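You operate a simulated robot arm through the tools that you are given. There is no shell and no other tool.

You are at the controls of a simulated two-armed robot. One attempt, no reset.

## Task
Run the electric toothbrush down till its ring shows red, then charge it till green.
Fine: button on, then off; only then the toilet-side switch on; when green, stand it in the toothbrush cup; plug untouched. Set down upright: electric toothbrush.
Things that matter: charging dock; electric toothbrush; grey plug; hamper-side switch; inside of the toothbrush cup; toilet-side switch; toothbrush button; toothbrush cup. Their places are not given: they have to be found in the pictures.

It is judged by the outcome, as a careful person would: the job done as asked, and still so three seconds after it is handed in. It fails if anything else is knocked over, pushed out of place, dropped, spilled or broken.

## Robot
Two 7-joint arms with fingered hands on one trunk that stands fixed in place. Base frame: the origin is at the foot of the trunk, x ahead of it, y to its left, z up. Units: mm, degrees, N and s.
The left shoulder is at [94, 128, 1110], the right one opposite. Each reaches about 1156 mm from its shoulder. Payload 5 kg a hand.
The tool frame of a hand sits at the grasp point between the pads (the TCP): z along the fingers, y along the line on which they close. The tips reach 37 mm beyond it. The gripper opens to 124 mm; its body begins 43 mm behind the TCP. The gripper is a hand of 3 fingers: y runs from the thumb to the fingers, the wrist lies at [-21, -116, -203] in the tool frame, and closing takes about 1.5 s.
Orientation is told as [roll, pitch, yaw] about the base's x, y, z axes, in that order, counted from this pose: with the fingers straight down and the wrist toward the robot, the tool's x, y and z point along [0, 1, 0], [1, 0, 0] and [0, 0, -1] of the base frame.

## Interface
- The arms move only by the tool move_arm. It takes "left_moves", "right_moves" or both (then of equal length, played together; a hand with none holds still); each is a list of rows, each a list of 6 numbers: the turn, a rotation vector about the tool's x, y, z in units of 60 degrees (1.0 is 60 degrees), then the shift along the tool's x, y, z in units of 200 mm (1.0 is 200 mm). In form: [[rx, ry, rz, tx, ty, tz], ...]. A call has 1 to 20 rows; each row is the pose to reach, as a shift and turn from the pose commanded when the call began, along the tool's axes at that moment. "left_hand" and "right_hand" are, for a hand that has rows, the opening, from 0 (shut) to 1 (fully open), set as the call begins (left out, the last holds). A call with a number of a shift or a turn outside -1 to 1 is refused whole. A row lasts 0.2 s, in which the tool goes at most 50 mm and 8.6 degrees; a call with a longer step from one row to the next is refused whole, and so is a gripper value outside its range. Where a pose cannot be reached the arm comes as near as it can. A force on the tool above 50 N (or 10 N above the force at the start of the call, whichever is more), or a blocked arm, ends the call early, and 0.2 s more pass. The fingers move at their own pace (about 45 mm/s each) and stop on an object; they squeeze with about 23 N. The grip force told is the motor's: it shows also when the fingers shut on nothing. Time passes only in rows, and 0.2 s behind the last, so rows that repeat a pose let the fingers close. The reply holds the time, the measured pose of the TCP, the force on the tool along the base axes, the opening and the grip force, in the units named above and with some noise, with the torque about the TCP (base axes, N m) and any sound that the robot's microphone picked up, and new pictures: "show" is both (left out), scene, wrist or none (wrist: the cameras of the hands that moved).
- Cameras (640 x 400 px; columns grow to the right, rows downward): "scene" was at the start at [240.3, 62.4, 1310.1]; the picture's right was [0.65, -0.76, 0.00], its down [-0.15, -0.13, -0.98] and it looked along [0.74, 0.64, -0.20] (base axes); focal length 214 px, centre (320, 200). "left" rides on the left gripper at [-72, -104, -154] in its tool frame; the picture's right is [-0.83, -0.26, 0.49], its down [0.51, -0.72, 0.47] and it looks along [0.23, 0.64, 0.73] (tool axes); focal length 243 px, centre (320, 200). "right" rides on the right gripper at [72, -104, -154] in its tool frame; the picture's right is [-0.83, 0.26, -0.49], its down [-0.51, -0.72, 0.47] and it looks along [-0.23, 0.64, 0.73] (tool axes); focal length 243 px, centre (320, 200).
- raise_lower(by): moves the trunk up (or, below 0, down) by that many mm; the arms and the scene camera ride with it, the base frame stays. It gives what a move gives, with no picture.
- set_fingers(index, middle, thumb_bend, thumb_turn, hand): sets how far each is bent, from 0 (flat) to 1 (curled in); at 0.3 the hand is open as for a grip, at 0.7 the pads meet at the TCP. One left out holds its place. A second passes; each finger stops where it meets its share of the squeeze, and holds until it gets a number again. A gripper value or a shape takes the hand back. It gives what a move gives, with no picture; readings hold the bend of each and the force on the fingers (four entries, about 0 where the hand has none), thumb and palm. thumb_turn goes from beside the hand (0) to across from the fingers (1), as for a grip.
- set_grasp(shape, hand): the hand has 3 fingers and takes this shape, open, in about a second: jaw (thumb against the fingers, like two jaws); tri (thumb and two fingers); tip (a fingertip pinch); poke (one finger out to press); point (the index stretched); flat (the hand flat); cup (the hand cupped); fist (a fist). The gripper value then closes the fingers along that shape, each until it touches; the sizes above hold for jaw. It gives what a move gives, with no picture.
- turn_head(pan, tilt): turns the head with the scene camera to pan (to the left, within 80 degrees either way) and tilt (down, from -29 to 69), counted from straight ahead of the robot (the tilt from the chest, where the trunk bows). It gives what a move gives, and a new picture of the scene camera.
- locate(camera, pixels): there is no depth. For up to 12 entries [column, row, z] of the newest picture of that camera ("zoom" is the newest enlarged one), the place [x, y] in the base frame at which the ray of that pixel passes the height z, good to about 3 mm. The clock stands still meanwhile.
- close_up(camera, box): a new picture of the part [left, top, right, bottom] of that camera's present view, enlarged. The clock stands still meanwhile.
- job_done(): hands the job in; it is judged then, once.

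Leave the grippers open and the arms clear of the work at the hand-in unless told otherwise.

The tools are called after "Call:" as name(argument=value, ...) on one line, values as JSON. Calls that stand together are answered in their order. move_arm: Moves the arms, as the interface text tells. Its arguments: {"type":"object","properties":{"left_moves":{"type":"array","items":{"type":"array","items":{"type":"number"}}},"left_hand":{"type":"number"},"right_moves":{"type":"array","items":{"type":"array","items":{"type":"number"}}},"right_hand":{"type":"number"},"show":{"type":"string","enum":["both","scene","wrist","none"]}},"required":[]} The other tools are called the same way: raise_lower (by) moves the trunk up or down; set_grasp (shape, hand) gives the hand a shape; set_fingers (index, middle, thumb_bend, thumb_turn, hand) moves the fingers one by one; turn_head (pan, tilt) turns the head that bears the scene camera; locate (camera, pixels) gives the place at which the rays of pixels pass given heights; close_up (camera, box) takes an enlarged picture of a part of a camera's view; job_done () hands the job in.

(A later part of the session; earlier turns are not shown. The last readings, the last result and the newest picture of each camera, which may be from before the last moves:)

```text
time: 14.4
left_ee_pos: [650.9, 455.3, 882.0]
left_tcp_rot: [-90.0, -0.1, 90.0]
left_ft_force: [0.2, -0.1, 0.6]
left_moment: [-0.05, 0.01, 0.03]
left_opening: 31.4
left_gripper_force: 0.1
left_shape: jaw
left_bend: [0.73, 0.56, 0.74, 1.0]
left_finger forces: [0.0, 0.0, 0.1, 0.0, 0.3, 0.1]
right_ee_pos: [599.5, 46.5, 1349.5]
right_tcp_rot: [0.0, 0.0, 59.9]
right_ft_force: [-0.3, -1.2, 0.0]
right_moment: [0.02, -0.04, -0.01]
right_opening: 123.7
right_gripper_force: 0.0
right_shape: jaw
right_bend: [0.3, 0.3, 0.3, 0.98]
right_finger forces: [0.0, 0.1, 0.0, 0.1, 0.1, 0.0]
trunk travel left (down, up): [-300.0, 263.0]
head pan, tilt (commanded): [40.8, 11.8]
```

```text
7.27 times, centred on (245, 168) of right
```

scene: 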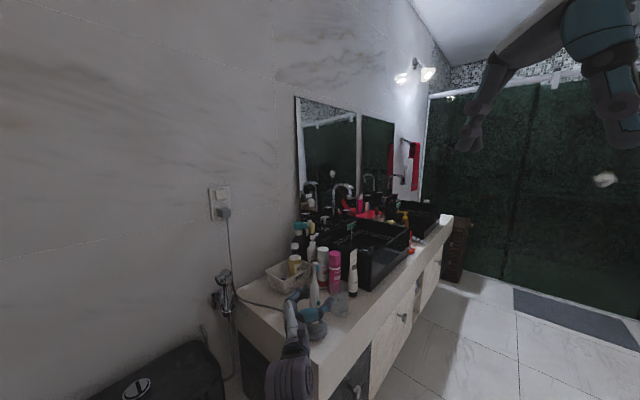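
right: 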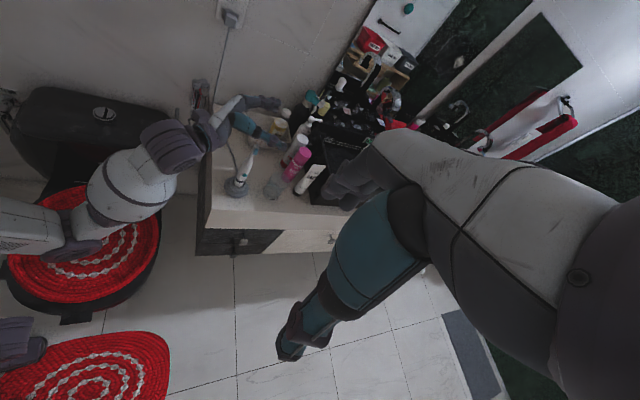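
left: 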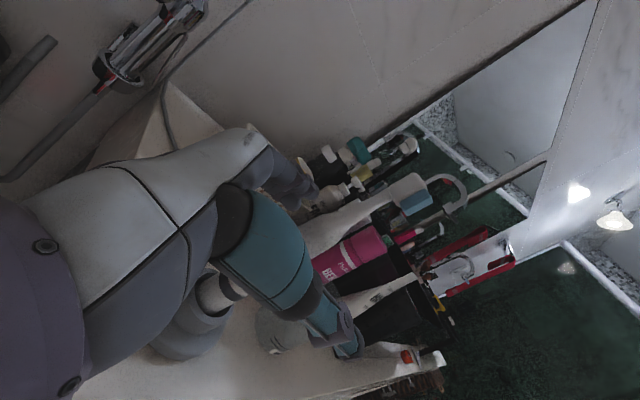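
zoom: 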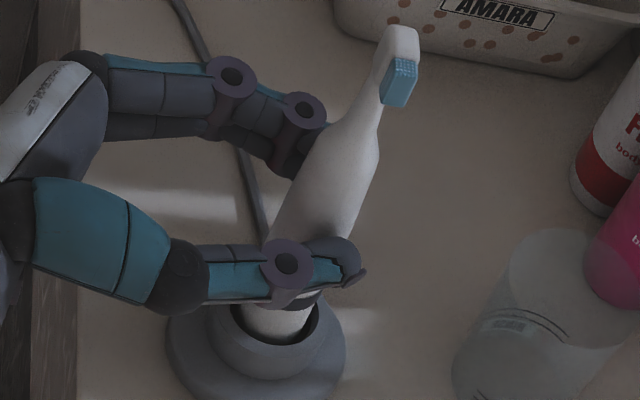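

Thumb force reads 0.3 N — nearly touching. I close on to 0.2.

Call:
move_arm(left_moves=[[0, 0, 0, 0, 0, 0], [0, 0, 0, 0, 0, 0], [0, 0, 0, 0, 0, 0]], left_hand=0.2, show="none")

Call:
close_up(camera="right", box=[215, 140, 275, 195])

```text
time: 15.2
left_ee_pos: [650.8, 453.8, 882.5]
left_tcp_rot: [-90.0, 0.0, 90.0]
left_ft_force: [0.5, 0.2, 0.8]
left_moment: [0.01, 0.02, 0.03]
left_opening: 22.1
left_gripper_force: 23.2
left_shape: jaw
left_bend: [0.73, 0.6, 0.75, 1.0]
left_finger forces: [12.9, 6.8, 0.0, 0.0, 19.6, 0.1]
right_ee_pos: [599.3, 46.8, 1349.6]
right_tcp_rot: [0.0, 0.0, 59.9]
right_ft_force: [-0.2, -0.2, -0.5]
right_moment: [-0.04, 0.03, 0.0]
right_opening: 123.9
right_gripper_force: 0.0
right_shape: jaw
right_bend: [0.3, 0.3, 0.3, 0.98]
right_finger forces: [0.0, 0.0, 0.1, 0.1, 0.1, 0.1]
trunk travel left (down, up): [-300.0, 263.0]
head pan, tilt (commanded): [40.8, 11.8]
heard: click
```

```text
7.27 times, centred on (245, 168) of right
```

zoom: 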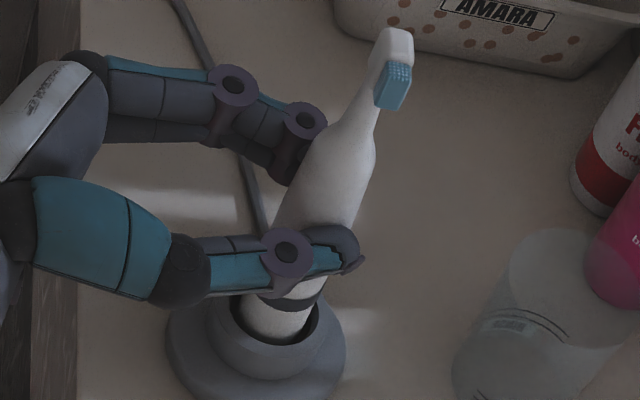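

I heard a click at full squeeze. Now I release to about 45 mm and listen whether the brush runs.

Call:
move_arm(left_moves=[[0, 0, 0, 0, 0, 0], [0, 0, 0, 0, 0, 0], [0, 0, 0, 0, 0, 0], [0, 0, 0, 0, 0, 0], [0, 0, 0, 0, 0, 0]], left_hand=0.4, show="none")

Call:
close_up(camera="right", box=[215, 140, 275, 195])

Call:
close_up(camera="scene", box=[290, 265, 350, 335])

```text
time: 16.4
left_ee_pos: [650.1, 454.4, 882.0]
left_tcp_rot: [-89.9, 0.0, 90.0]
left_ft_force: [-0.2, 0.5, 0.2]
left_moment: [0.0, -0.01, -0.02]
left_opening: 49.0
left_gripper_force: 0.1
left_shape: jaw
left_bend: [0.74, 0.49, 0.72, 1.0]
left_finger forces: [0.1, 0.0, 0.0, 0.1, 0.1, 0.0]
right_ee_pos: [599.5, 47.2, 1350.2]
right_tcp_rot: [0.0, 0.0, 60.1]
right_ft_force: [-0.6, 0.6, -0.2]
right_moment: [0.0, -0.01, 0.03]
right_opening: 123.7
right_gripper_force: 0.0
right_shape: jaw
right_bend: [0.3, 0.3, 0.3, 0.98]
right_finger forces: [0.0, 0.1, 0.1, 0.0, 0.0, 0.0]
trunk travel left (down, up): [-300.0, 263.0]
head pan, tilt (commanded): [40.8, 11.8]
```

```text
7.27 times, centred on (245, 168) of right
```

zoom: 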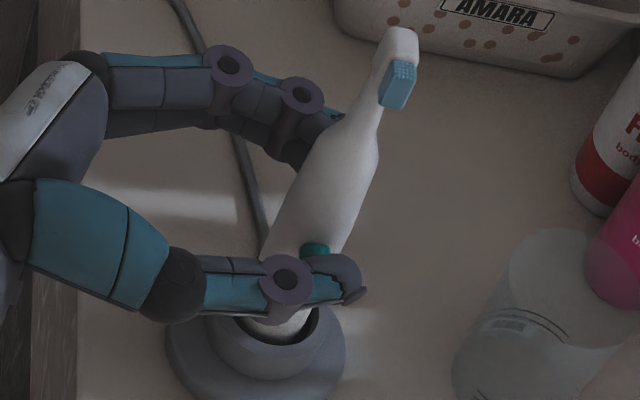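

```text
5.71 times, centred on (320, 300) of scene
```

zoom: 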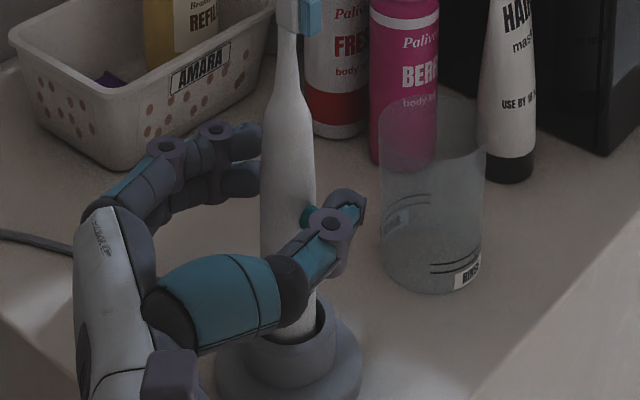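

No hum is reported after release and the ring is hidden by the thumb. I open the hand fully and look at the ring and button.

Call:
move_arm(left_moves=[[0, 0, 0, 0, 0, 0], [0, 0, 0, 0, 0, 0], [0, 0, 0, 0, 0, 0], [0, 0, 0, 0, 0, 0], [0, 0, 0, 0, 0, 0]], left_hand=1.0, show="none")

Call:
close_up(camera="right", box=[215, 140, 275, 195])

Call:
close_up(camera="scene", box=[290, 265, 350, 335])

Call:
close_up(camera="left", box=[150, 200, 400, 370])

```text
time: 17.6
left_ee_pos: [650.5, 456.7, 882.0]
left_tcp_rot: [-90.1, 0.0, 89.9]
left_ft_force: [0.7, 1.0, -0.9]
left_moment: [0.01, -0.01, -0.04]
left_opening: 123.6
left_gripper_force: 0.1
left_shape: jaw
left_bend: [0.3, 0.3, 0.3, 0.98]
left_finger forces: [0.0, 0.1, 0.1, 0.0, 0.0, 0.0]
right_ee_pos: [599.4, 46.1, 1350.3]
right_tcp_rot: [0.0, -0.2, 60.0]
right_ft_force: [0.5, 0.2, 0.2]
right_moment: [0.0, 0.0, 0.0]
right_opening: 123.3
right_gripper_force: 0.0
right_shape: jaw
right_bend: [0.3, 0.3, 0.3, 0.98]
right_finger forces: [0.0, 0.1, 0.1, 0.1, 0.0, 0.0]
trunk travel left (down, up): [-300.0, 263.0]
head pan, tilt (commanded): [40.8, 11.8]
```

```text
7.27 times, centred on (245, 168) of right
```

zoom: 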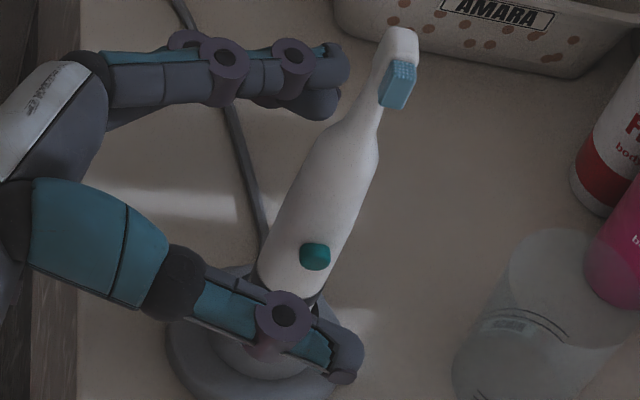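

```text
5.71 times, centred on (320, 300) of scene
```

zoom: 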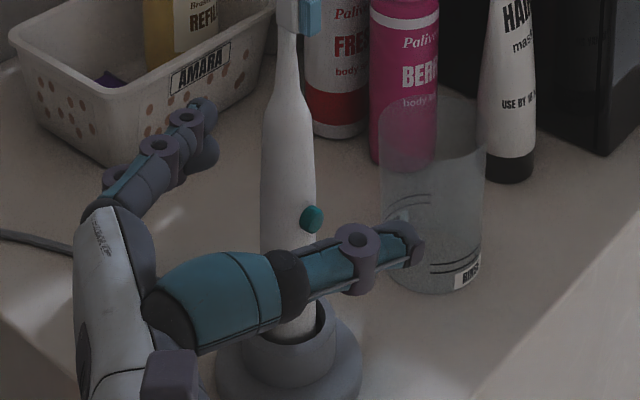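

```text
2.35 times, centred on (275, 285) of left
```

zoom: 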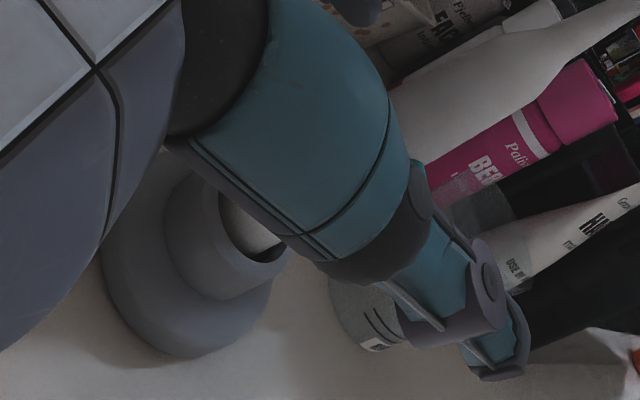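

The ring is behind the thumb from both views. I raise the hand 40 mm (jaws wide around the brush) to see the ring.

Call:
move_arm(left_moves=[[0, 0, 0, -0.1, 0, 0], [0, 0, 0, -0.2, 0, 0], [0, 0, 0, -0.2, 0, 0]], show="none")

Call:
close_up(camera="scene", box=[290, 265, 350, 335])

Call:
close_up(camera="right", box=[215, 140, 275, 195])

```text
time: 18.4
left_ee_pos: [651.2, 456.2, 922.5]
left_tcp_rot: [-90.0, 0.0, 90.0]
left_ft_force: [0.1, 0.2, 0.0]
left_moment: [0.03, 0.01, 0.0]
left_opening: 123.6
left_gripper_force: 0.0
left_shape: jaw
left_bend: [0.3, 0.3, 0.3, 0.98]
left_finger forces: [0.0, 0.1, 0.0, 0.0, 0.1, 0.0]
right_ee_pos: [599.6, 47.3, 1349.8]
right_tcp_rot: [0.0, 0.0, 59.9]
right_ft_force: [0.0, 0.2, -0.2]
right_moment: [0.03, -0.02, 0.01]
right_opening: 123.8
right_gripper_force: 0.1
right_shape: jaw
right_bend: [0.3, 0.3, 0.3, 0.98]
right_finger forces: [0.1, 0.1, 0.0, 0.0, 0.0, 0.0]
trunk travel left (down, up): [-300.0, 263.0]
head pan, tilt (commanded): [40.8, 11.8]
```

```text
5.71 times, centred on (320, 300) of scene
```

zoom: 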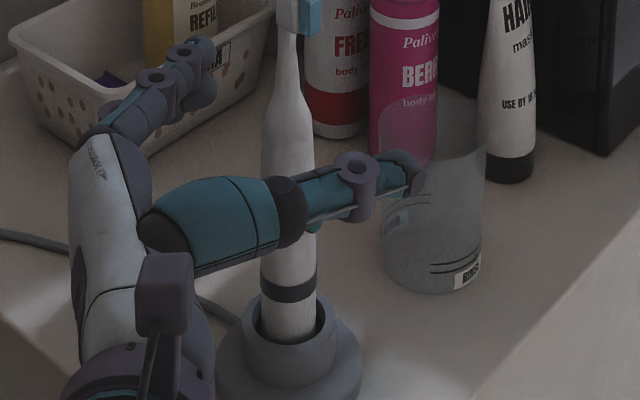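

```text
7.27 times, centred on (245, 168) of right
```

zoom: 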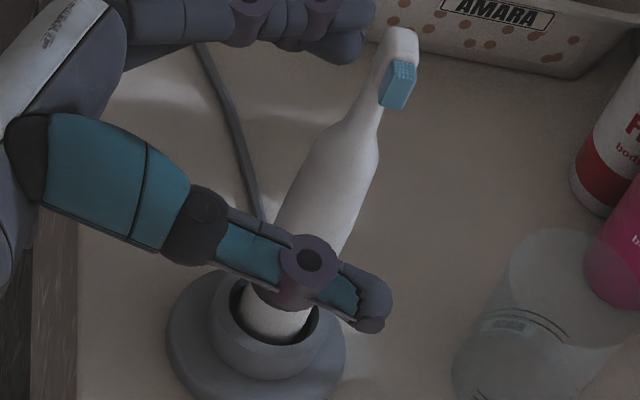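

The ring is still dark. I wait 4 seconds and check whether it changes or any sound appears.

Call:
move_arm(left_moves=[[0, 0, 0, 0, 0, 0], [0, 0, 0, 0, 0, 0], [0, 0, 0, 0, 0, 0], [0, 0, 0, 0, 0, 0], [0, 0, 0, 0, 0, 0], [0, 0, 0, 0, 0, 0], [0, 0, 0, 0, 0, 0], [0, 0, 0, 0, 0, 0], [0, 0, 0, 0, 0, 0], [0, 0, 0, 0, 0, 0], [0, 0, 0, 0, 0, 0], [0, 0, 0, 0, 0, 0], [0, 0, 0, 0, 0, 0], [0, 0, 0, 0, 0, 0], [0, 0, 0, 0, 0, 0], [0, 0, 0, 0, 0, 0], [0, 0, 0, 0, 0, 0], [0, 0, 0, 0, 0, 0], [0, 0, 0, 0, 0, 0], [0, 0, 0, 0, 0, 0]], show="none")

Call:
close_up(camera="scene", box=[300, 255, 340, 325])

```text
time: 22.6
left_ee_pos: [649.7, 455.5, 921.4]
left_tcp_rot: [-90.0, -0.1, 90.1]
left_ft_force: [0.0, -0.3, -0.5]
left_moment: [0.02, -0.02, -0.01]
left_opening: 123.5
left_gripper_force: 0.1
left_shape: jaw
left_bend: [0.3, 0.3, 0.3, 0.98]
left_finger forces: [0.0, 0.1, 0.0, 0.0, 0.0, 0.0]
right_ee_pos: [599.4, 46.9, 1348.3]
right_tcp_rot: [0.0, 0.0, 60.1]
right_ft_force: [-0.4, 0.1, -0.7]
right_moment: [0.03, 0.01, 0.02]
right_opening: 124.0
right_gripper_force: 0.1
right_shape: jaw
right_bend: [0.3, 0.3, 0.3, 0.98]
right_finger forces: [0.0, 0.1, 0.0, 0.1, 0.0, 0.0]
trunk travel left (down, up): [-300.0, 263.0]
head pan, tilt (commanded): [40.8, 11.8]
```

```text
5.71 times, centred on (320, 290) of scene
```

zoom: 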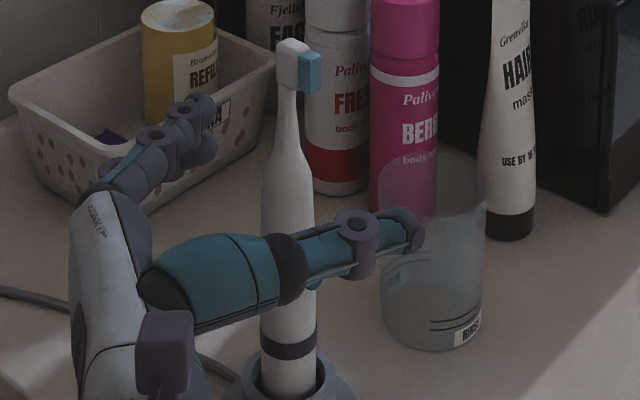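

Still dark, no hum. I wait longer (8 s) and look again.

Call:
move_arm(left_moves=[[0, 0, 0, 0, 0, 0], [0, 0, 0, 0, 0, 0], [0, 0, 0, 0, 0, 0], [0, 0, 0, 0, 0, 0], [0, 0, 0, 0, 0, 0], [0, 0, 0, 0, 0, 0], [0, 0, 0, 0, 0, 0], [0, 0, 0, 0, 0, 0], [0, 0, 0, 0, 0, 0], [0, 0, 0, 0, 0, 0], [0, 0, 0, 0, 0, 0], [0, 0, 0, 0, 0, 0], [0, 0, 0, 0, 0, 0], [0, 0, 0, 0, 0, 0], [0, 0, 0, 0, 0, 0], [0, 0, 0, 0, 0, 0], [0, 0, 0, 0, 0, 0], [0, 0, 0, 0, 0, 0], [0, 0, 0, 0, 0, 0], [0, 0, 0, 0, 0, 0]], show="none")

Call:
move_arm(left_moves=[[0, 0, 0, 0, 0, 0], [0, 0, 0, 0, 0, 0], [0, 0, 0, 0, 0, 0], [0, 0, 0, 0, 0, 0], [0, 0, 0, 0, 0, 0], [0, 0, 0, 0, 0, 0], [0, 0, 0, 0, 0, 0], [0, 0, 0, 0, 0, 0], [0, 0, 0, 0, 0, 0], [0, 0, 0, 0, 0, 0], [0, 0, 0, 0, 0, 0], [0, 0, 0, 0, 0, 0], [0, 0, 0, 0, 0, 0], [0, 0, 0, 0, 0, 0], [0, 0, 0, 0, 0, 0], [0, 0, 0, 0, 0, 0], [0, 0, 0, 0, 0, 0], [0, 0, 0, 0, 0, 0], [0, 0, 0, 0, 0, 0], [0, 0, 0, 0, 0, 0]], show="none")

Call:
close_up(camera="scene", box=[300, 255, 340, 325])

```text
time: 26.8
left_ee_pos: [650.8, 454.6, 921.5]
left_tcp_rot: [-90.1, 0.0, 90.0]
left_ft_force: [0.4, -0.5, -0.5]
left_moment: [0.0, -0.01, 0.0]
left_opening: 123.8
left_gripper_force: 0.0
left_shape: jaw
left_bend: [0.3, 0.3, 0.3, 0.98]
left_finger forces: [0.1, 0.1, 0.0, 0.1, 0.0, 0.0]
right_ee_pos: [598.8, 47.0, 1349.6]
right_tcp_rot: [0.1, 0.1, 60.1]
right_ft_force: [-0.4, -0.5, -0.6]
right_moment: [-0.01, -0.01, 0.01]
right_opening: 123.7
right_gripper_force: 0.1
right_shape: jaw
right_bend: [0.3, 0.3, 0.3, 0.98]
right_finger forces: [0.0, 0.0, 0.1, 0.0, 0.1, 0.1]
trunk travel left (down, up): [-300.0, 263.0]
head pan, tilt (commanded): [40.8, 11.8]
```

```text
time: 31.0
left_ee_pos: [649.9, 455.2, 921.0]
left_tcp_rot: [-90.0, 0.0, 90.0]
left_ft_force: [0.0, 0.5, 0.3]
left_moment: [0.01, 0.01, 0.02]
left_opening: 123.9
left_gripper_force: 0.0
left_shape: jaw
left_bend: [0.3, 0.3, 0.3, 0.98]
left_finger forces: [0.1, 0.1, 0.0, 0.0, 0.1, 0.0]
right_ee_pos: [599.2, 47.7, 1350.0]
right_tcp_rot: [0.0, -0.1, 60.0]
right_ft_force: [-0.3, 0.7, 0.1]
right_moment: [-0.02, 0.02, -0.02]
right_opening: 123.5
right_gripper_force: 0.0
right_shape: jaw
right_bend: [0.3, 0.3, 0.3, 0.98]
right_finger forces: [0.1, 0.1, 0.0, 0.1, 0.1, 0.0]
trunk travel left (down, up): [-300.0, 263.0]
head pan, tilt (commanded): [40.8, 11.8]
```

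```text
5.71 times, centred on (320, 290) of scene
```

zoom: 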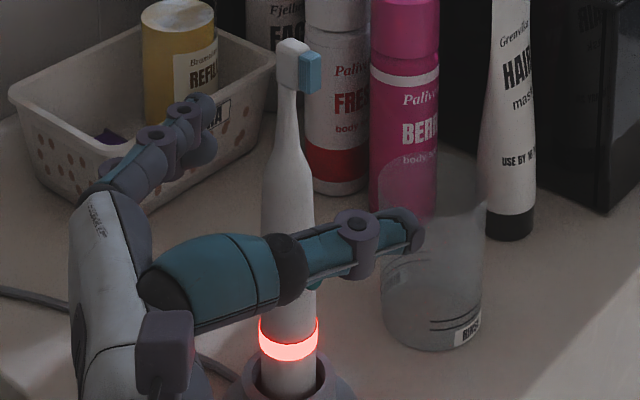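

The ring glows red at scene-zoom (290,338). Now I press the button off: lower 40 mm back to the same pose, then squeeze again in the same way.

Call:
move_arm(left_moves=[[0, 0, 0, 0.1, 0, 0], [0, 0, 0, 0.2, 0, 0], [0, 0, 0, 0.2, 0, 0]], show="none")

Call:
move_arm(left_moves=[[0, 0, 0, 0, 0, 0], [0, 0, 0, 0, 0, 0], [0, 0, 0, 0, 0, 0], [0, 0, 0, 0, 0, 0], [0, 0, 0, 0, 0, 0], [0, 0, 0, 0, 0, 0], [0, 0, 0, 0, 0, 0]], left_hand=0.3, show="none")

Call:
close_up(camera="right", box=[215, 140, 275, 195])

```text
time: 31.8
left_ee_pos: [650.8, 456.6, 882.4]
left_tcp_rot: [-90.0, 0.0, 90.1]
left_ft_force: [-0.8, 0.0, -0.4]
left_moment: [-0.03, 0.01, 0.02]
left_opening: 123.5
left_gripper_force: 0.1
left_shape: jaw
left_bend: [0.3, 0.3, 0.3, 0.98]
left_finger forces: [0.0, 0.0, 0.0, 0.0, 0.1, 0.0]
right_ee_pos: [598.9, 47.3, 1350.4]
right_tcp_rot: [0.0, 0.0, 60.0]
right_ft_force: [0.4, -0.1, -0.4]
right_moment: [0.01, -0.01, 0.01]
right_opening: 123.4
right_gripper_force: 0.1
right_shape: jaw
right_bend: [0.3, 0.3, 0.3, 0.98]
right_finger forces: [0.0, 0.0, 0.1, 0.1, 0.0, 0.1]
trunk travel left (down, up): [-300.0, 263.0]
head pan, tilt (commanded): [40.8, 11.8]
```

```text
time: 33.4
left_ee_pos: [649.1, 456.4, 881.7]
left_tcp_rot: [-89.9, 0.0, 90.0]
left_ft_force: [0.8, 0.5, 0.9]
left_moment: [-0.01, -0.02, 0.0]
left_opening: 37.8
left_gripper_force: 0.0
left_shape: jaw
left_bend: [0.74, 0.54, 0.73, 1.0]
left_finger forces: [0.1, 0.0, 0.0, 0.1, 0.0, 0.0]
right_ee_pos: [599.1, 47.0, 1350.2]
right_tcp_rot: [0.0, -0.1, 60.0]
right_ft_force: [0.2, 0.1, 1.1]
right_moment: [0.01, 0.02, -0.01]
right_opening: 123.5
right_gripper_force: 0.1
right_shape: jaw
right_bend: [0.3, 0.3, 0.3, 0.98]
right_finger forces: [0.0, 0.0, 0.0, 0.0, 0.0, 0.1]
trunk travel left (down, up): [-300.0, 263.0]
head pan, tilt (commanded): [40.8, 11.8]
```

```text
7.27 times, centred on (245, 168) of right
```

zoom: 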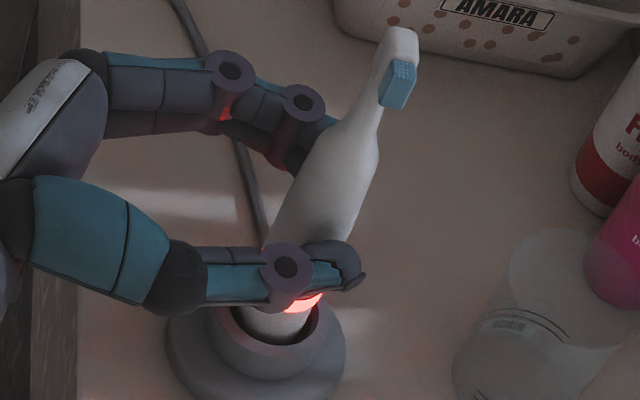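

Same pre-press posture as before, ring red. Now the off-press: close to 0.2 as the first time and listen for the click.

Call:
move_arm(left_moves=[[0, 0, 0, 0, 0, 0], [0, 0, 0, 0, 0, 0], [0, 0, 0, 0, 0, 0], [0, 0, 0, 0, 0, 0]], left_hand=0.2, show="none")

```text
time: 34.4
left_ee_pos: [650.7, 455.5, 883.1]
left_tcp_rot: [-89.9, 0.0, 90.0]
left_ft_force: [-0.7, 0.7, 0.4]
left_moment: [-0.04, 0.0, -0.05]
left_opening: 25.4
left_gripper_force: 0.1
left_shape: jaw
left_bend: [0.73, 0.59, 0.74, 1.0]
left_finger forces: [0.4, 0.4, 0.1, 0.1, 0.8, 0.0]
right_ee_pos: [598.3, 46.4, 1350.5]
right_tcp_rot: [0.0, 0.0, 60.0]
right_ft_force: [-0.9, 0.3, -0.6]
right_moment: [0.0, -0.01, -0.01]
right_opening: 123.8
right_gripper_force: 0.3
right_shape: jaw
right_bend: [0.3, 0.3, 0.3, 0.98]
right_finger forces: [0.0, 0.0, 0.1, 0.0, 0.0, 0.0]
trunk travel left (down, up): [-300.0, 263.0]
head pan, tilt (commanded): [40.8, 11.8]
heard: click
```

A click again at light force. I release to open and check the ring/brush state.

Call:
move_arm(left_moves=[[0, 0, 0, 0, 0, 0], [0, 0, 0, 0, 0, 0], [0, 0, 0, 0, 0, 0], [0, 0, 0, 0, 0, 0], [0, 0, 0, 0, 0, 0], [0, 0, 0, 0, 0, 0], [0, 0, 0, 0, 0, 0], [0, 0, 0, 0, 0, 0]], left_hand=1.0, show="none")

Call:
move_arm(left_moves=[[0, 0, 0, -0.1, 0, 0], [0, 0, 0, -0.2, 0, 0], [0, 0, 0, -0.2, 0, 0]], show="none")

Call:
close_up(camera="scene", box=[300, 255, 340, 325])

Call:
close_up(camera="right", box=[215, 140, 275, 195])

```text
time: 36.2
left_ee_pos: [650.1, 454.3, 882.1]
left_tcp_rot: [-90.1, 0.0, 89.9]
left_ft_force: [0.0, -0.9, 0.1]
left_moment: [0.05, 0.0, -0.01]
left_opening: 123.6
left_gripper_force: 0.0
left_shape: jaw
left_bend: [0.3, 0.3, 0.3, 0.98]
left_finger forces: [0.0, 0.1, 0.0, 0.0, 0.1, 0.0]
right_ee_pos: [598.5, 47.5, 1350.5]
right_tcp_rot: [0.0, 0.0, 60.0]
right_ft_force: [0.2, 0.2, 0.1]
right_moment: [0.01, 0.0, 0.01]
right_opening: 123.9
right_gripper_force: 0.0
right_shape: jaw
right_bend: [0.3, 0.3, 0.3, 0.98]
right_finger forces: [0.1, 0.0, 0.0, 0.0, 0.0, 0.0]
trunk travel left (down, up): [-300.0, 263.0]
head pan, tilt (commanded): [40.8, 11.8]
```

```text
time: 37.0
left_ee_pos: [649.8, 455.4, 923.0]
left_tcp_rot: [-90.0, 0.0, 90.0]
left_ft_force: [1.0, -1.0, -0.7]
left_moment: [0.02, 0.01, 0.0]
left_opening: 123.8
left_gripper_force: 0.1
left_shape: jaw
left_bend: [0.3, 0.3, 0.3, 0.98]
left_finger forces: [0.1, 0.1, 0.0, 0.1, 0.1, 0.1]
right_ee_pos: [598.3, 48.0, 1349.8]
right_tcp_rot: [0.0, 0.0, 59.9]
right_ft_force: [0.1, -0.5, 0.6]
right_moment: [-0.03, 0.0, 0.01]
right_opening: 123.5
right_gripper_force: 0.1
right_shape: jaw
right_bend: [0.3, 0.3, 0.3, 0.98]
right_finger forces: [0.0, 0.0, 0.0, 0.0, 0.0, 0.0]
trunk travel left (down, up): [-300.0, 263.0]
head pan, tilt (commanded): [40.8, 11.8]
```

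```text
5.71 times, centred on (320, 290) of scene
```

zoom: 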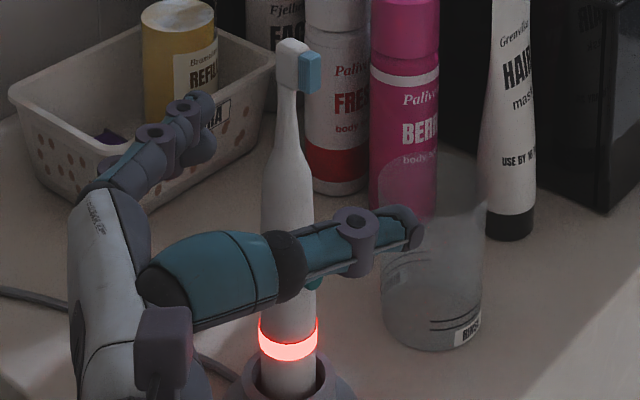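

```text
7.27 times, centred on (245, 168) of right
```

zoom: 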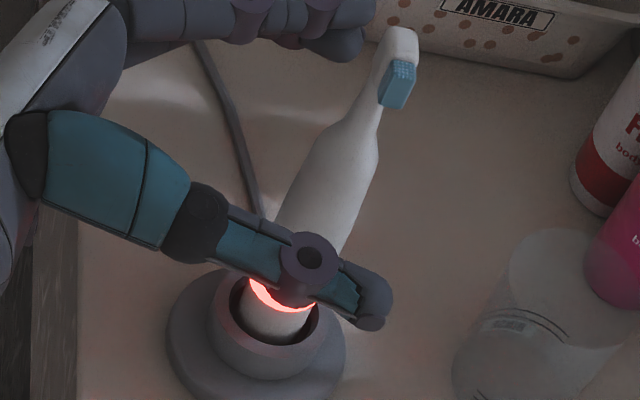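

Ring red, two clicks: on and off done. Now I lift the left hand straight up, clear of the brush (to z≈1095), toward the switch job.

Call:
move_arm(left_moves=[[0, 0, 0, -0.2, 0, 0], [0, 0, 0, -0.4, 0, 0], [0, 0, 0, -0.6, 0, 0], [0, 0, 0, -0.75, 0, 0], [0, 0, 0, -0.86, 0, 0], [0, 0, 0, -0.86, 0, 0]], show="none")

Call:
set_grasp(hand="left", shape="poke")

Call:
close_up(camera="right", box=[120, 60, 300, 200])

Call:
close_up(camera="scene", box=[220, 180, 400, 320])

```text
time: 38.4
left_ee_pos: [651.1, 456.2, 1094.2]
left_tcp_rot: [-90.0, 0.0, 90.0]
left_ft_force: [-0.2, -0.3, 0.0]
left_moment: [-0.02, 0.0, 0.0]
left_opening: 123.5
left_gripper_force: 0.2
left_shape: jaw
left_bend: [0.3, 0.3, 0.3, 0.98]
left_finger forces: [0.0, 0.1, 0.0, 0.0, 0.1, 0.0]
right_ee_pos: [599.9, 47.4, 1349.9]
right_tcp_rot: [0.0, 0.0, 60.0]
right_ft_force: [0.1, -0.3, -0.1]
right_moment: [0.01, -0.03, -0.03]
right_opening: 123.8
right_gripper_force: 0.0
right_shape: jaw
right_bend: [0.3, 0.3, 0.3, 0.98]
right_finger forces: [0.0, 0.0, 0.0, 0.1, 0.0, 0.0]
trunk travel left (down, up): [-300.0, 263.0]
head pan, tilt (commanded): [40.8, 11.8]
```

```text
time: 39.3
left_ee_pos: [649.9, 457.3, 1094.1]
left_tcp_rot: [-90.0, 0.0, 90.0]
left_ft_force: [0.5, -0.4, 0.4]
left_moment: [0.02, -0.02, 0.01]
left_opening: 0.0
left_gripper_force: 0.0
left_shape: poke
left_bend: [0.7, 0.7, 1.0, 1.0]
left_finger forces: [0.0, 0.0, 0.0, 0.1, 0.0, 0.1]
right_ee_pos: [599.5, 46.7, 1350.3]
right_tcp_rot: [-0.1, 0.0, 60.0]
right_ft_force: [-0.7, -0.3, -0.4]
right_moment: [0.02, 0.0, 0.02]
right_opening: 123.7
right_gripper_force: 0.1
right_shape: jaw
right_bend: [0.3, 0.3, 0.3, 0.98]
right_finger forces: [0.1, 0.1, 0.0, 0.0, 0.0, 0.0]
trunk travel left (down, up): [-300.0, 263.0]
head pan, tilt (commanded): [40.8, 11.8]
```

```text
2.86 times, centred on (210, 130) of right
```

zoom: 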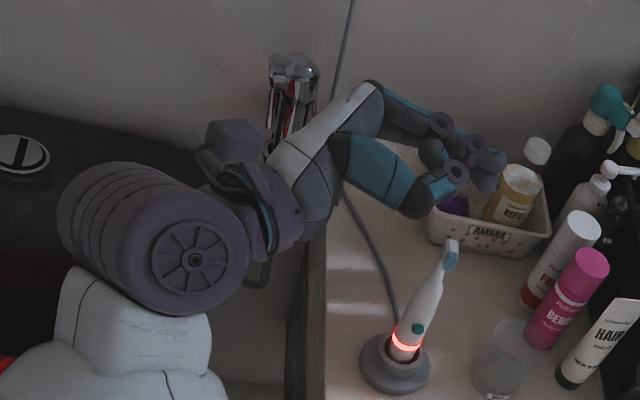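

```text
2.86 times, centred on (310, 250) of scene
```

zoom: 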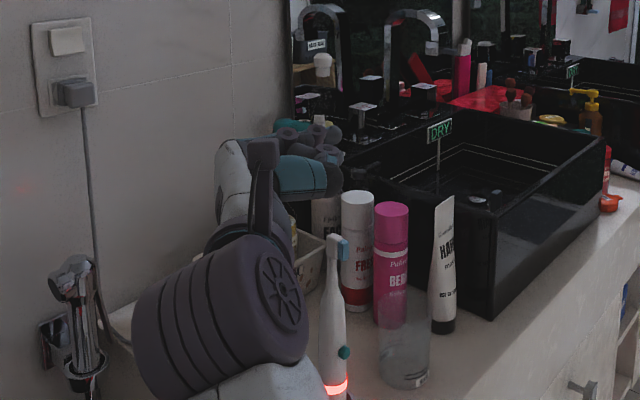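

Poke bends both fingers to 0.7. I try the "point" shape (index stretched) and compare.

Call:
set_grasp(hand="left", shape="point")

Call:
close_up(camera="right", box=[180, 60, 280, 150])

Call:
close_up(camera="left", box=[0, 0, 640, 400])

Call:
close_up(camera="scene", box=[270, 200, 350, 260])

```text
time: 40.2
left_ee_pos: [652.0, 456.5, 1093.8]
left_tcp_rot: [-90.0, 0.0, 90.1]
left_ft_force: [-0.3, -0.6, 0.2]
left_moment: [-0.01, 0.0, -0.01]
left_opening: 0.0
left_gripper_force: 0.1
left_shape: point
left_bend: [0.19, 1.0, 0.99, 0.87]
left_finger forces: [0.0, 0.1, 0.1, 0.0, 0.0, 0.1]
right_ee_pos: [599.1, 46.8, 1349.4]
right_tcp_rot: [0.0, -0.1, 60.0]
right_ft_force: [0.2, 0.2, -0.3]
right_moment: [0.0, 0.0, -0.02]
right_opening: 123.9
right_gripper_force: 0.1
right_shape: jaw
right_bend: [0.3, 0.3, 0.3, 0.98]
right_finger forces: [0.0, 0.0, 0.0, 0.0, 0.1, 0.1]
trunk travel left (down, up): [-300.0, 263.0]
head pan, tilt (commanded): [40.8, 11.8]
```

```text
4.44 times, centred on (230, 105) of right
```

zoom: 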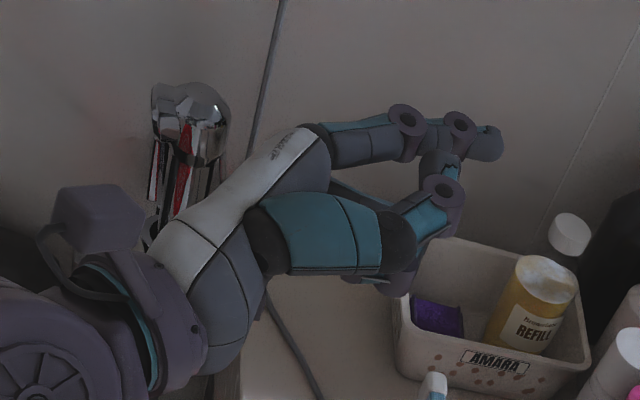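

```text
1.00 times, centred on (320, 200) of left (not enlarged: the box is as wide or as high as the picture)
```

zoom: 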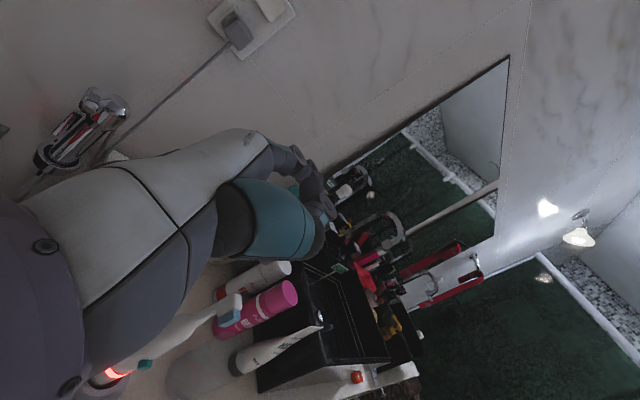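

```text
6.67 times, centred on (310, 230) of scene
```

zoom: 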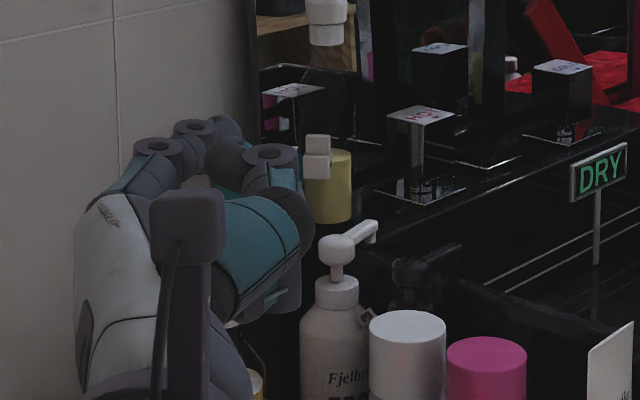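

"Point" stretches the index clear of the curled thumb and middle. I triangulate the index tip (scene (296.8,219.5), right (269.9,92.2)) and the switch plate features: rocker and plug from scene and left cameras.

Call:
locate(camera="scene", pixels=[[296.8, 219.5, 1090], [296.8, 219.5, 1110], [296.8, 219.5, 1130], [220.8, 194.5, 1150], [220.8, 194.5, 1170], [220.8, 194.5, 1190], [224, 213, 1110], [224, 213, 1130]])

Call:
locate(camera="right", pixels=[[269.9, 92.2, 1090], [269.9, 92.2, 1110], [269.9, 92.2, 1130]])

Call:
close_up(camera="left", box=[200, 0, 300, 65])

Call:
close_up(camera="right", box=[200, 0, 260, 40])

```text
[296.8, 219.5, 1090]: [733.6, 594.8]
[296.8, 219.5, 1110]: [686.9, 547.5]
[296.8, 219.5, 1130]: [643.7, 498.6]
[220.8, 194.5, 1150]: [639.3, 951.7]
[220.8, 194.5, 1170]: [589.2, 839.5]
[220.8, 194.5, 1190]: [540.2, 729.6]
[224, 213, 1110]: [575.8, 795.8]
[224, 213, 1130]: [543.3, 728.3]
```

```text
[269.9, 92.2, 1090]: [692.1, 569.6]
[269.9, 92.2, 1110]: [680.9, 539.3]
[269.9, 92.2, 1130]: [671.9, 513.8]
```

```text
6.15 times, centred on (250, 32) of left
```

zoom: 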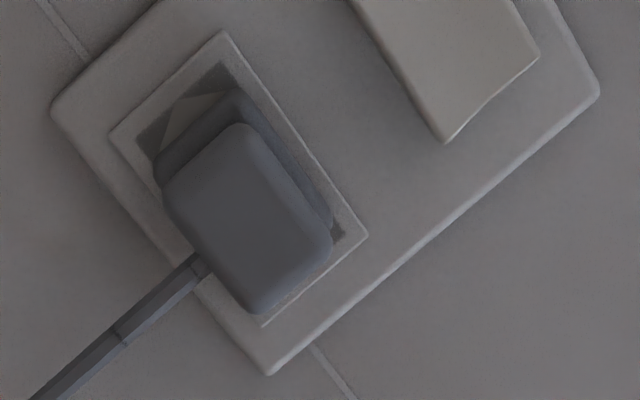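

```text
10.00 times, centred on (230, 20) of right
```

zoom: 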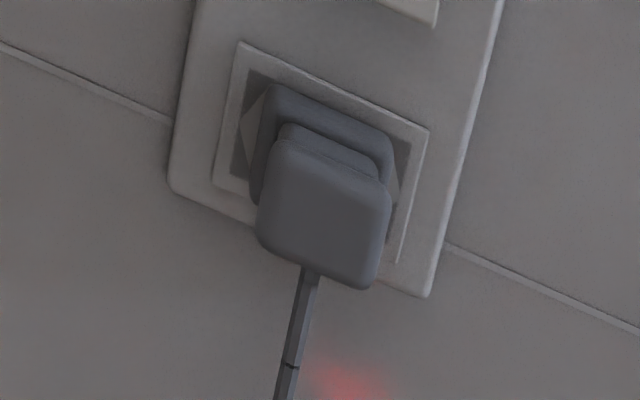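

Index tip ≈ (681,538,1113), i.e. about tool [−19, +81, +32]. Now I triangulate the plate corners (bottom-right and top-right) between scene and left cameras to get the wall plane.

Call:
locate(camera="scene", pixels=[[232, 216.4, 1080], [232, 216.4, 1100], [232, 216.4, 1120], [229.7, 186.3, 1180], [229.7, 186.3, 1200], [229.7, 186.3, 1220], [212.2, 220.8, 1080], [212.2, 220.8, 1100], [212.2, 220.8, 1120]])

Call:
locate(camera="left", pixels=[[241.5, 60.5, 1080], [241.5, 60.5, 1100], [241.5, 60.5, 1120], [295.5, 15.2, 1180], [295.5, 15.2, 1200], [295.5, 15.2, 1220], [206.1, 17, 1080], [206.1, 17, 1100], [206.1, 17, 1120]])

```text
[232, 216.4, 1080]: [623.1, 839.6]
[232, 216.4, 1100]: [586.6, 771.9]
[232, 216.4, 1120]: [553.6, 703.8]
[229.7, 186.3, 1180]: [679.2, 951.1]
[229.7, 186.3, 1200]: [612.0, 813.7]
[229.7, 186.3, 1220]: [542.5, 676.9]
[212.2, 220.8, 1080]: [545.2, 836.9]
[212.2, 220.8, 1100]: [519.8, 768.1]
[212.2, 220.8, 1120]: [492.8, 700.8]
```

```text
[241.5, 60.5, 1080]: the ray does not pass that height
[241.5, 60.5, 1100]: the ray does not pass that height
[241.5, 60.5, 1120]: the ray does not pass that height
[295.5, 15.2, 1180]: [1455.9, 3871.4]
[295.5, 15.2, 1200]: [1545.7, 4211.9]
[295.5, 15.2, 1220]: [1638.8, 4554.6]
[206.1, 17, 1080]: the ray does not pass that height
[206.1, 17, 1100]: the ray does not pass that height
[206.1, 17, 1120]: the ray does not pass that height
```

The plate spans about x 546–630, z 1076–1195 on a wall at y≈848; the rocker is about x 566–609, z 1157–1190. To keep the rest of the hand away from the plug below, I want the index as the lowest part, pointing +y, so I roll the forearm 180° via palm-down, in three 60° parts, while moving up and left. First part now.

Call:
move_arm(left_moves=[[0, 0.088, 0.088, -0.035, 0.04, -0.038], [0, 0.177, 0.177, -0.07, 0.08, -0.076], [0, 0.265, 0.265, -0.105, 0.12, -0.114], [0, 0.354, 0.354, -0.14, 0.16, -0.153], [0, 0.442, 0.442, -0.175, 0.2, -0.191], [0, 0.53, 0.53, -0.21, 0.24, -0.229], [0, 0.619, 0.619, -0.245, 0.28, -0.267], [0, 0.7071, 0.7071, -0.28, 0.32, -0.305]], show="none")

Call:
move_arm(left_moves=[[0, 0.088, 0.088, 0.048, 0.038, -0.032], [0, 0.177, 0.177, 0.096, 0.076, -0.064], [0, 0.265, 0.265, 0.144, 0.114, -0.095], [0, 0.354, 0.354, 0.192, 0.152, -0.127], [0, 0.442, 0.442, 0.24, 0.19, -0.159], [0, 0.53, 0.53, 0.288, 0.228, -0.19], [0, 0.619, 0.619, 0.336, 0.266, -0.222], [0, 0.7071, 0.7071, 0.384, 0.304, -0.254]], show="scene")

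```text
time: 42.0
left_ee_pos: [586.8, 519.9, 1150.5]
left_tcp_rot: [-39.1, -37.8, 71.4]
left_ft_force: [-0.8, 0.4, 0.2]
left_moment: [0.0, 0.01, 0.05]
left_opening: 0.1
left_gripper_force: 0.0
left_shape: point
left_bend: [0.19, 1.0, 1.0, 0.87]
left_finger forces: [0.1, 0.0, 0.1, 0.1, 0.1, 0.0]
right_ee_pos: [598.7, 48.2, 1350.5]
right_tcp_rot: [0.0, 0.0, 59.9]
right_ft_force: [0.0, 0.9, 0.0]
right_moment: [-0.02, 0.0, 0.01]
right_opening: 123.6
right_gripper_force: 0.0
right_shape: jaw
right_bend: [0.3, 0.3, 0.3, 0.98]
right_finger forces: [0.0, 0.0, 0.0, 0.1, 0.0, 0.1]
trunk travel left (down, up): [-300.0, 263.0]
head pan, tilt (commanded): [40.8, 11.8]
```

```text
time: 43.8
left_ee_pos: [517.3, 598.0, 1179.4]
left_tcp_rot: [39.4, -37.7, 18.3]
left_ft_force: [0.4, -0.2, -0.3]
left_moment: [0.01, 0.02, 0.0]
left_opening: 0.0
left_gripper_force: 0.0
left_shape: point
left_bend: [0.19, 1.0, 1.0, 0.87]
left_finger forces: [0.1, 0.0, 0.0, 0.0, 0.0, 0.1]
right_ee_pos: [597.5, 46.6, 1351.1]
right_tcp_rot: [-0.1, 0.0, 60.1]
right_ft_force: [-0.1, -0.2, -0.1]
right_moment: [-0.02, 0.01, 0.0]
right_opening: 123.5
right_gripper_force: 0.0
right_shape: jaw
right_bend: [0.3, 0.3, 0.3, 0.98]
right_finger forces: [0.1, 0.1, 0.0, 0.0, 0.1, 0.0]
trunk travel left (down, up): [-300.0, 263.0]
head pan, tilt (commanded): [40.8, 11.8]
```

scene: 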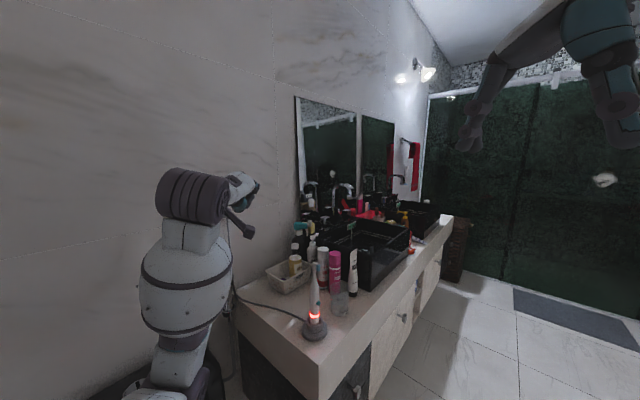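

Both parts went well; brush still red in its dock. Third part of the roll.

Call:
move_arm(left_moves=[[0, 0.088, 0.088, 0.041, 0.007, 0.03], [0, 0.177, 0.177, 0.083, 0.014, 0.061], [0, 0.265, 0.265, 0.124, 0.021, 0.092], [0, 0.354, 0.354, 0.166, 0.028, 0.122], [0, 0.442, 0.442, 0.207, 0.035, 0.153], [0, 0.53, 0.53, 0.248, 0.042, 0.183], [0, 0.619, 0.619, 0.29, 0.049, 0.214], [0, 0.7071, 0.7071, 0.331, 0.056, 0.244]], show="both")

```text
time: 45.6
left_ee_pos: [499.8, 678.9, 1190.7]
left_tcp_rot: [90.2, 0.2, 0.0]
left_ft_force: [-0.1, 0.4, -0.5]
left_moment: [0.01, 0.03, 0.01]
left_opening: 0.0
left_gripper_force: 0.1
left_shape: point
left_bend: [0.19, 1.0, 1.0, 0.87]
left_finger forces: [0.1, 0.2, 0.0, 0.0, 0.1, 0.1]
right_ee_pos: [599.8, 46.4, 1351.0]
right_tcp_rot: [0.1, 0.0, 60.0]
right_ft_force: [0.1, 0.1, -0.1]
right_moment: [0.0, 0.0, -0.01]
right_opening: 123.4
right_gripper_force: 0.1
right_shape: jaw
right_bend: [0.3, 0.3, 0.3, 0.98]
right_finger forces: [0.0, 0.1, 0.1, 0.0, 0.1, 0.0]
trunk travel left (down, up): [-300.0, 263.0]
head pan, tilt (commanded): [40.8, 11.8]
```

scene: 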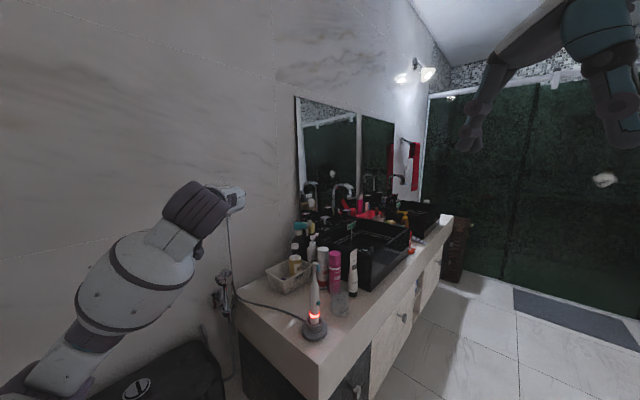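
left: 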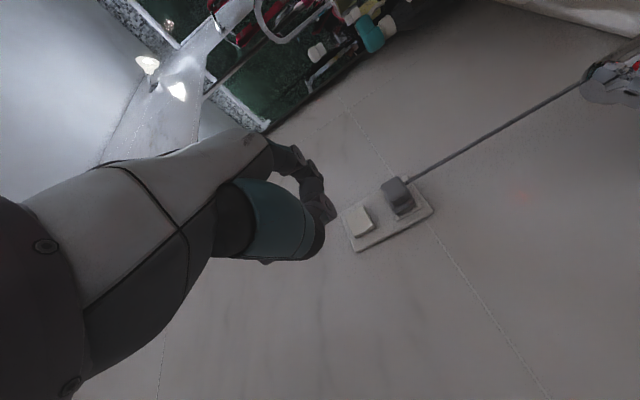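

The hand is now at (500,679,1191), fingers toward the wall; in the left camera the rocker is at (358,222) and the plug at (398,196). I zoom in to see the index and the rocker's shape.

Call:
close_up(camera="left", box=[240, 120, 460, 270])

Call:
close_up(camera="right", box=[130, 0, 290, 110])

Call:
close_up(camera="left", box=[330, 170, 430, 260])

Call:
locate(camera="left", pixels=[[358, 222, 1150], [358, 222, 1170], [358, 222, 1190], [398, 196, 1110], [398, 196, 1130]])

```text
2.67 times, centred on (350, 195) of left
```

zoom: 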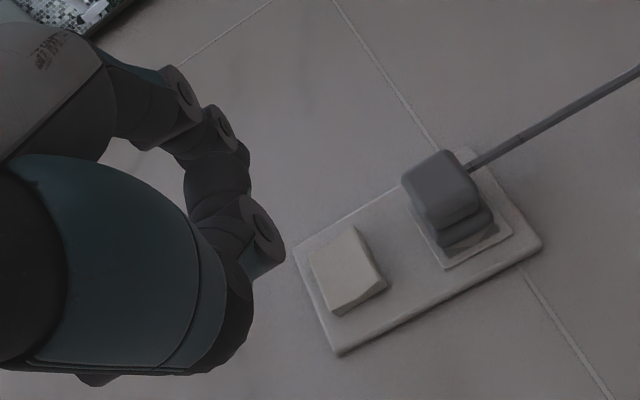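

```text
3.64 times, centred on (210, 55) of right
```

zoom: 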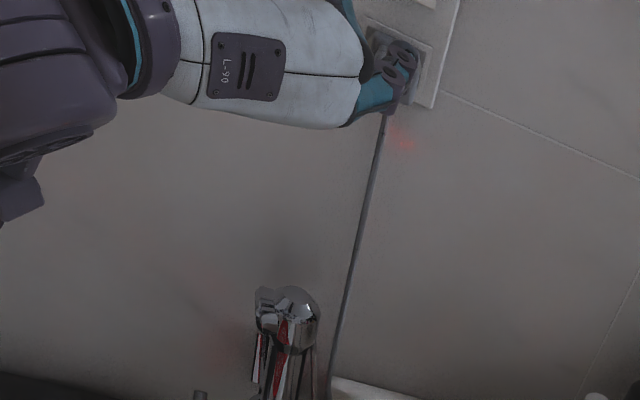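

```text
4.44 times, centred on (380, 215) of left
```

zoom: 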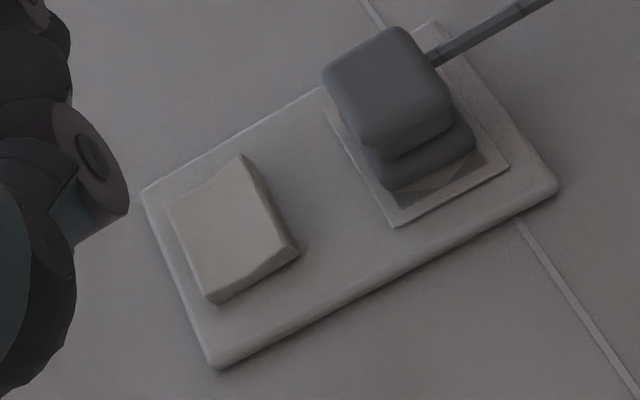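

```text
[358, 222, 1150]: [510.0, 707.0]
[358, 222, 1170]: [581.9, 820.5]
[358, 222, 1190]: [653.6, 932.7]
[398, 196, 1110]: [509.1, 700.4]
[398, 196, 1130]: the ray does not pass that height
```

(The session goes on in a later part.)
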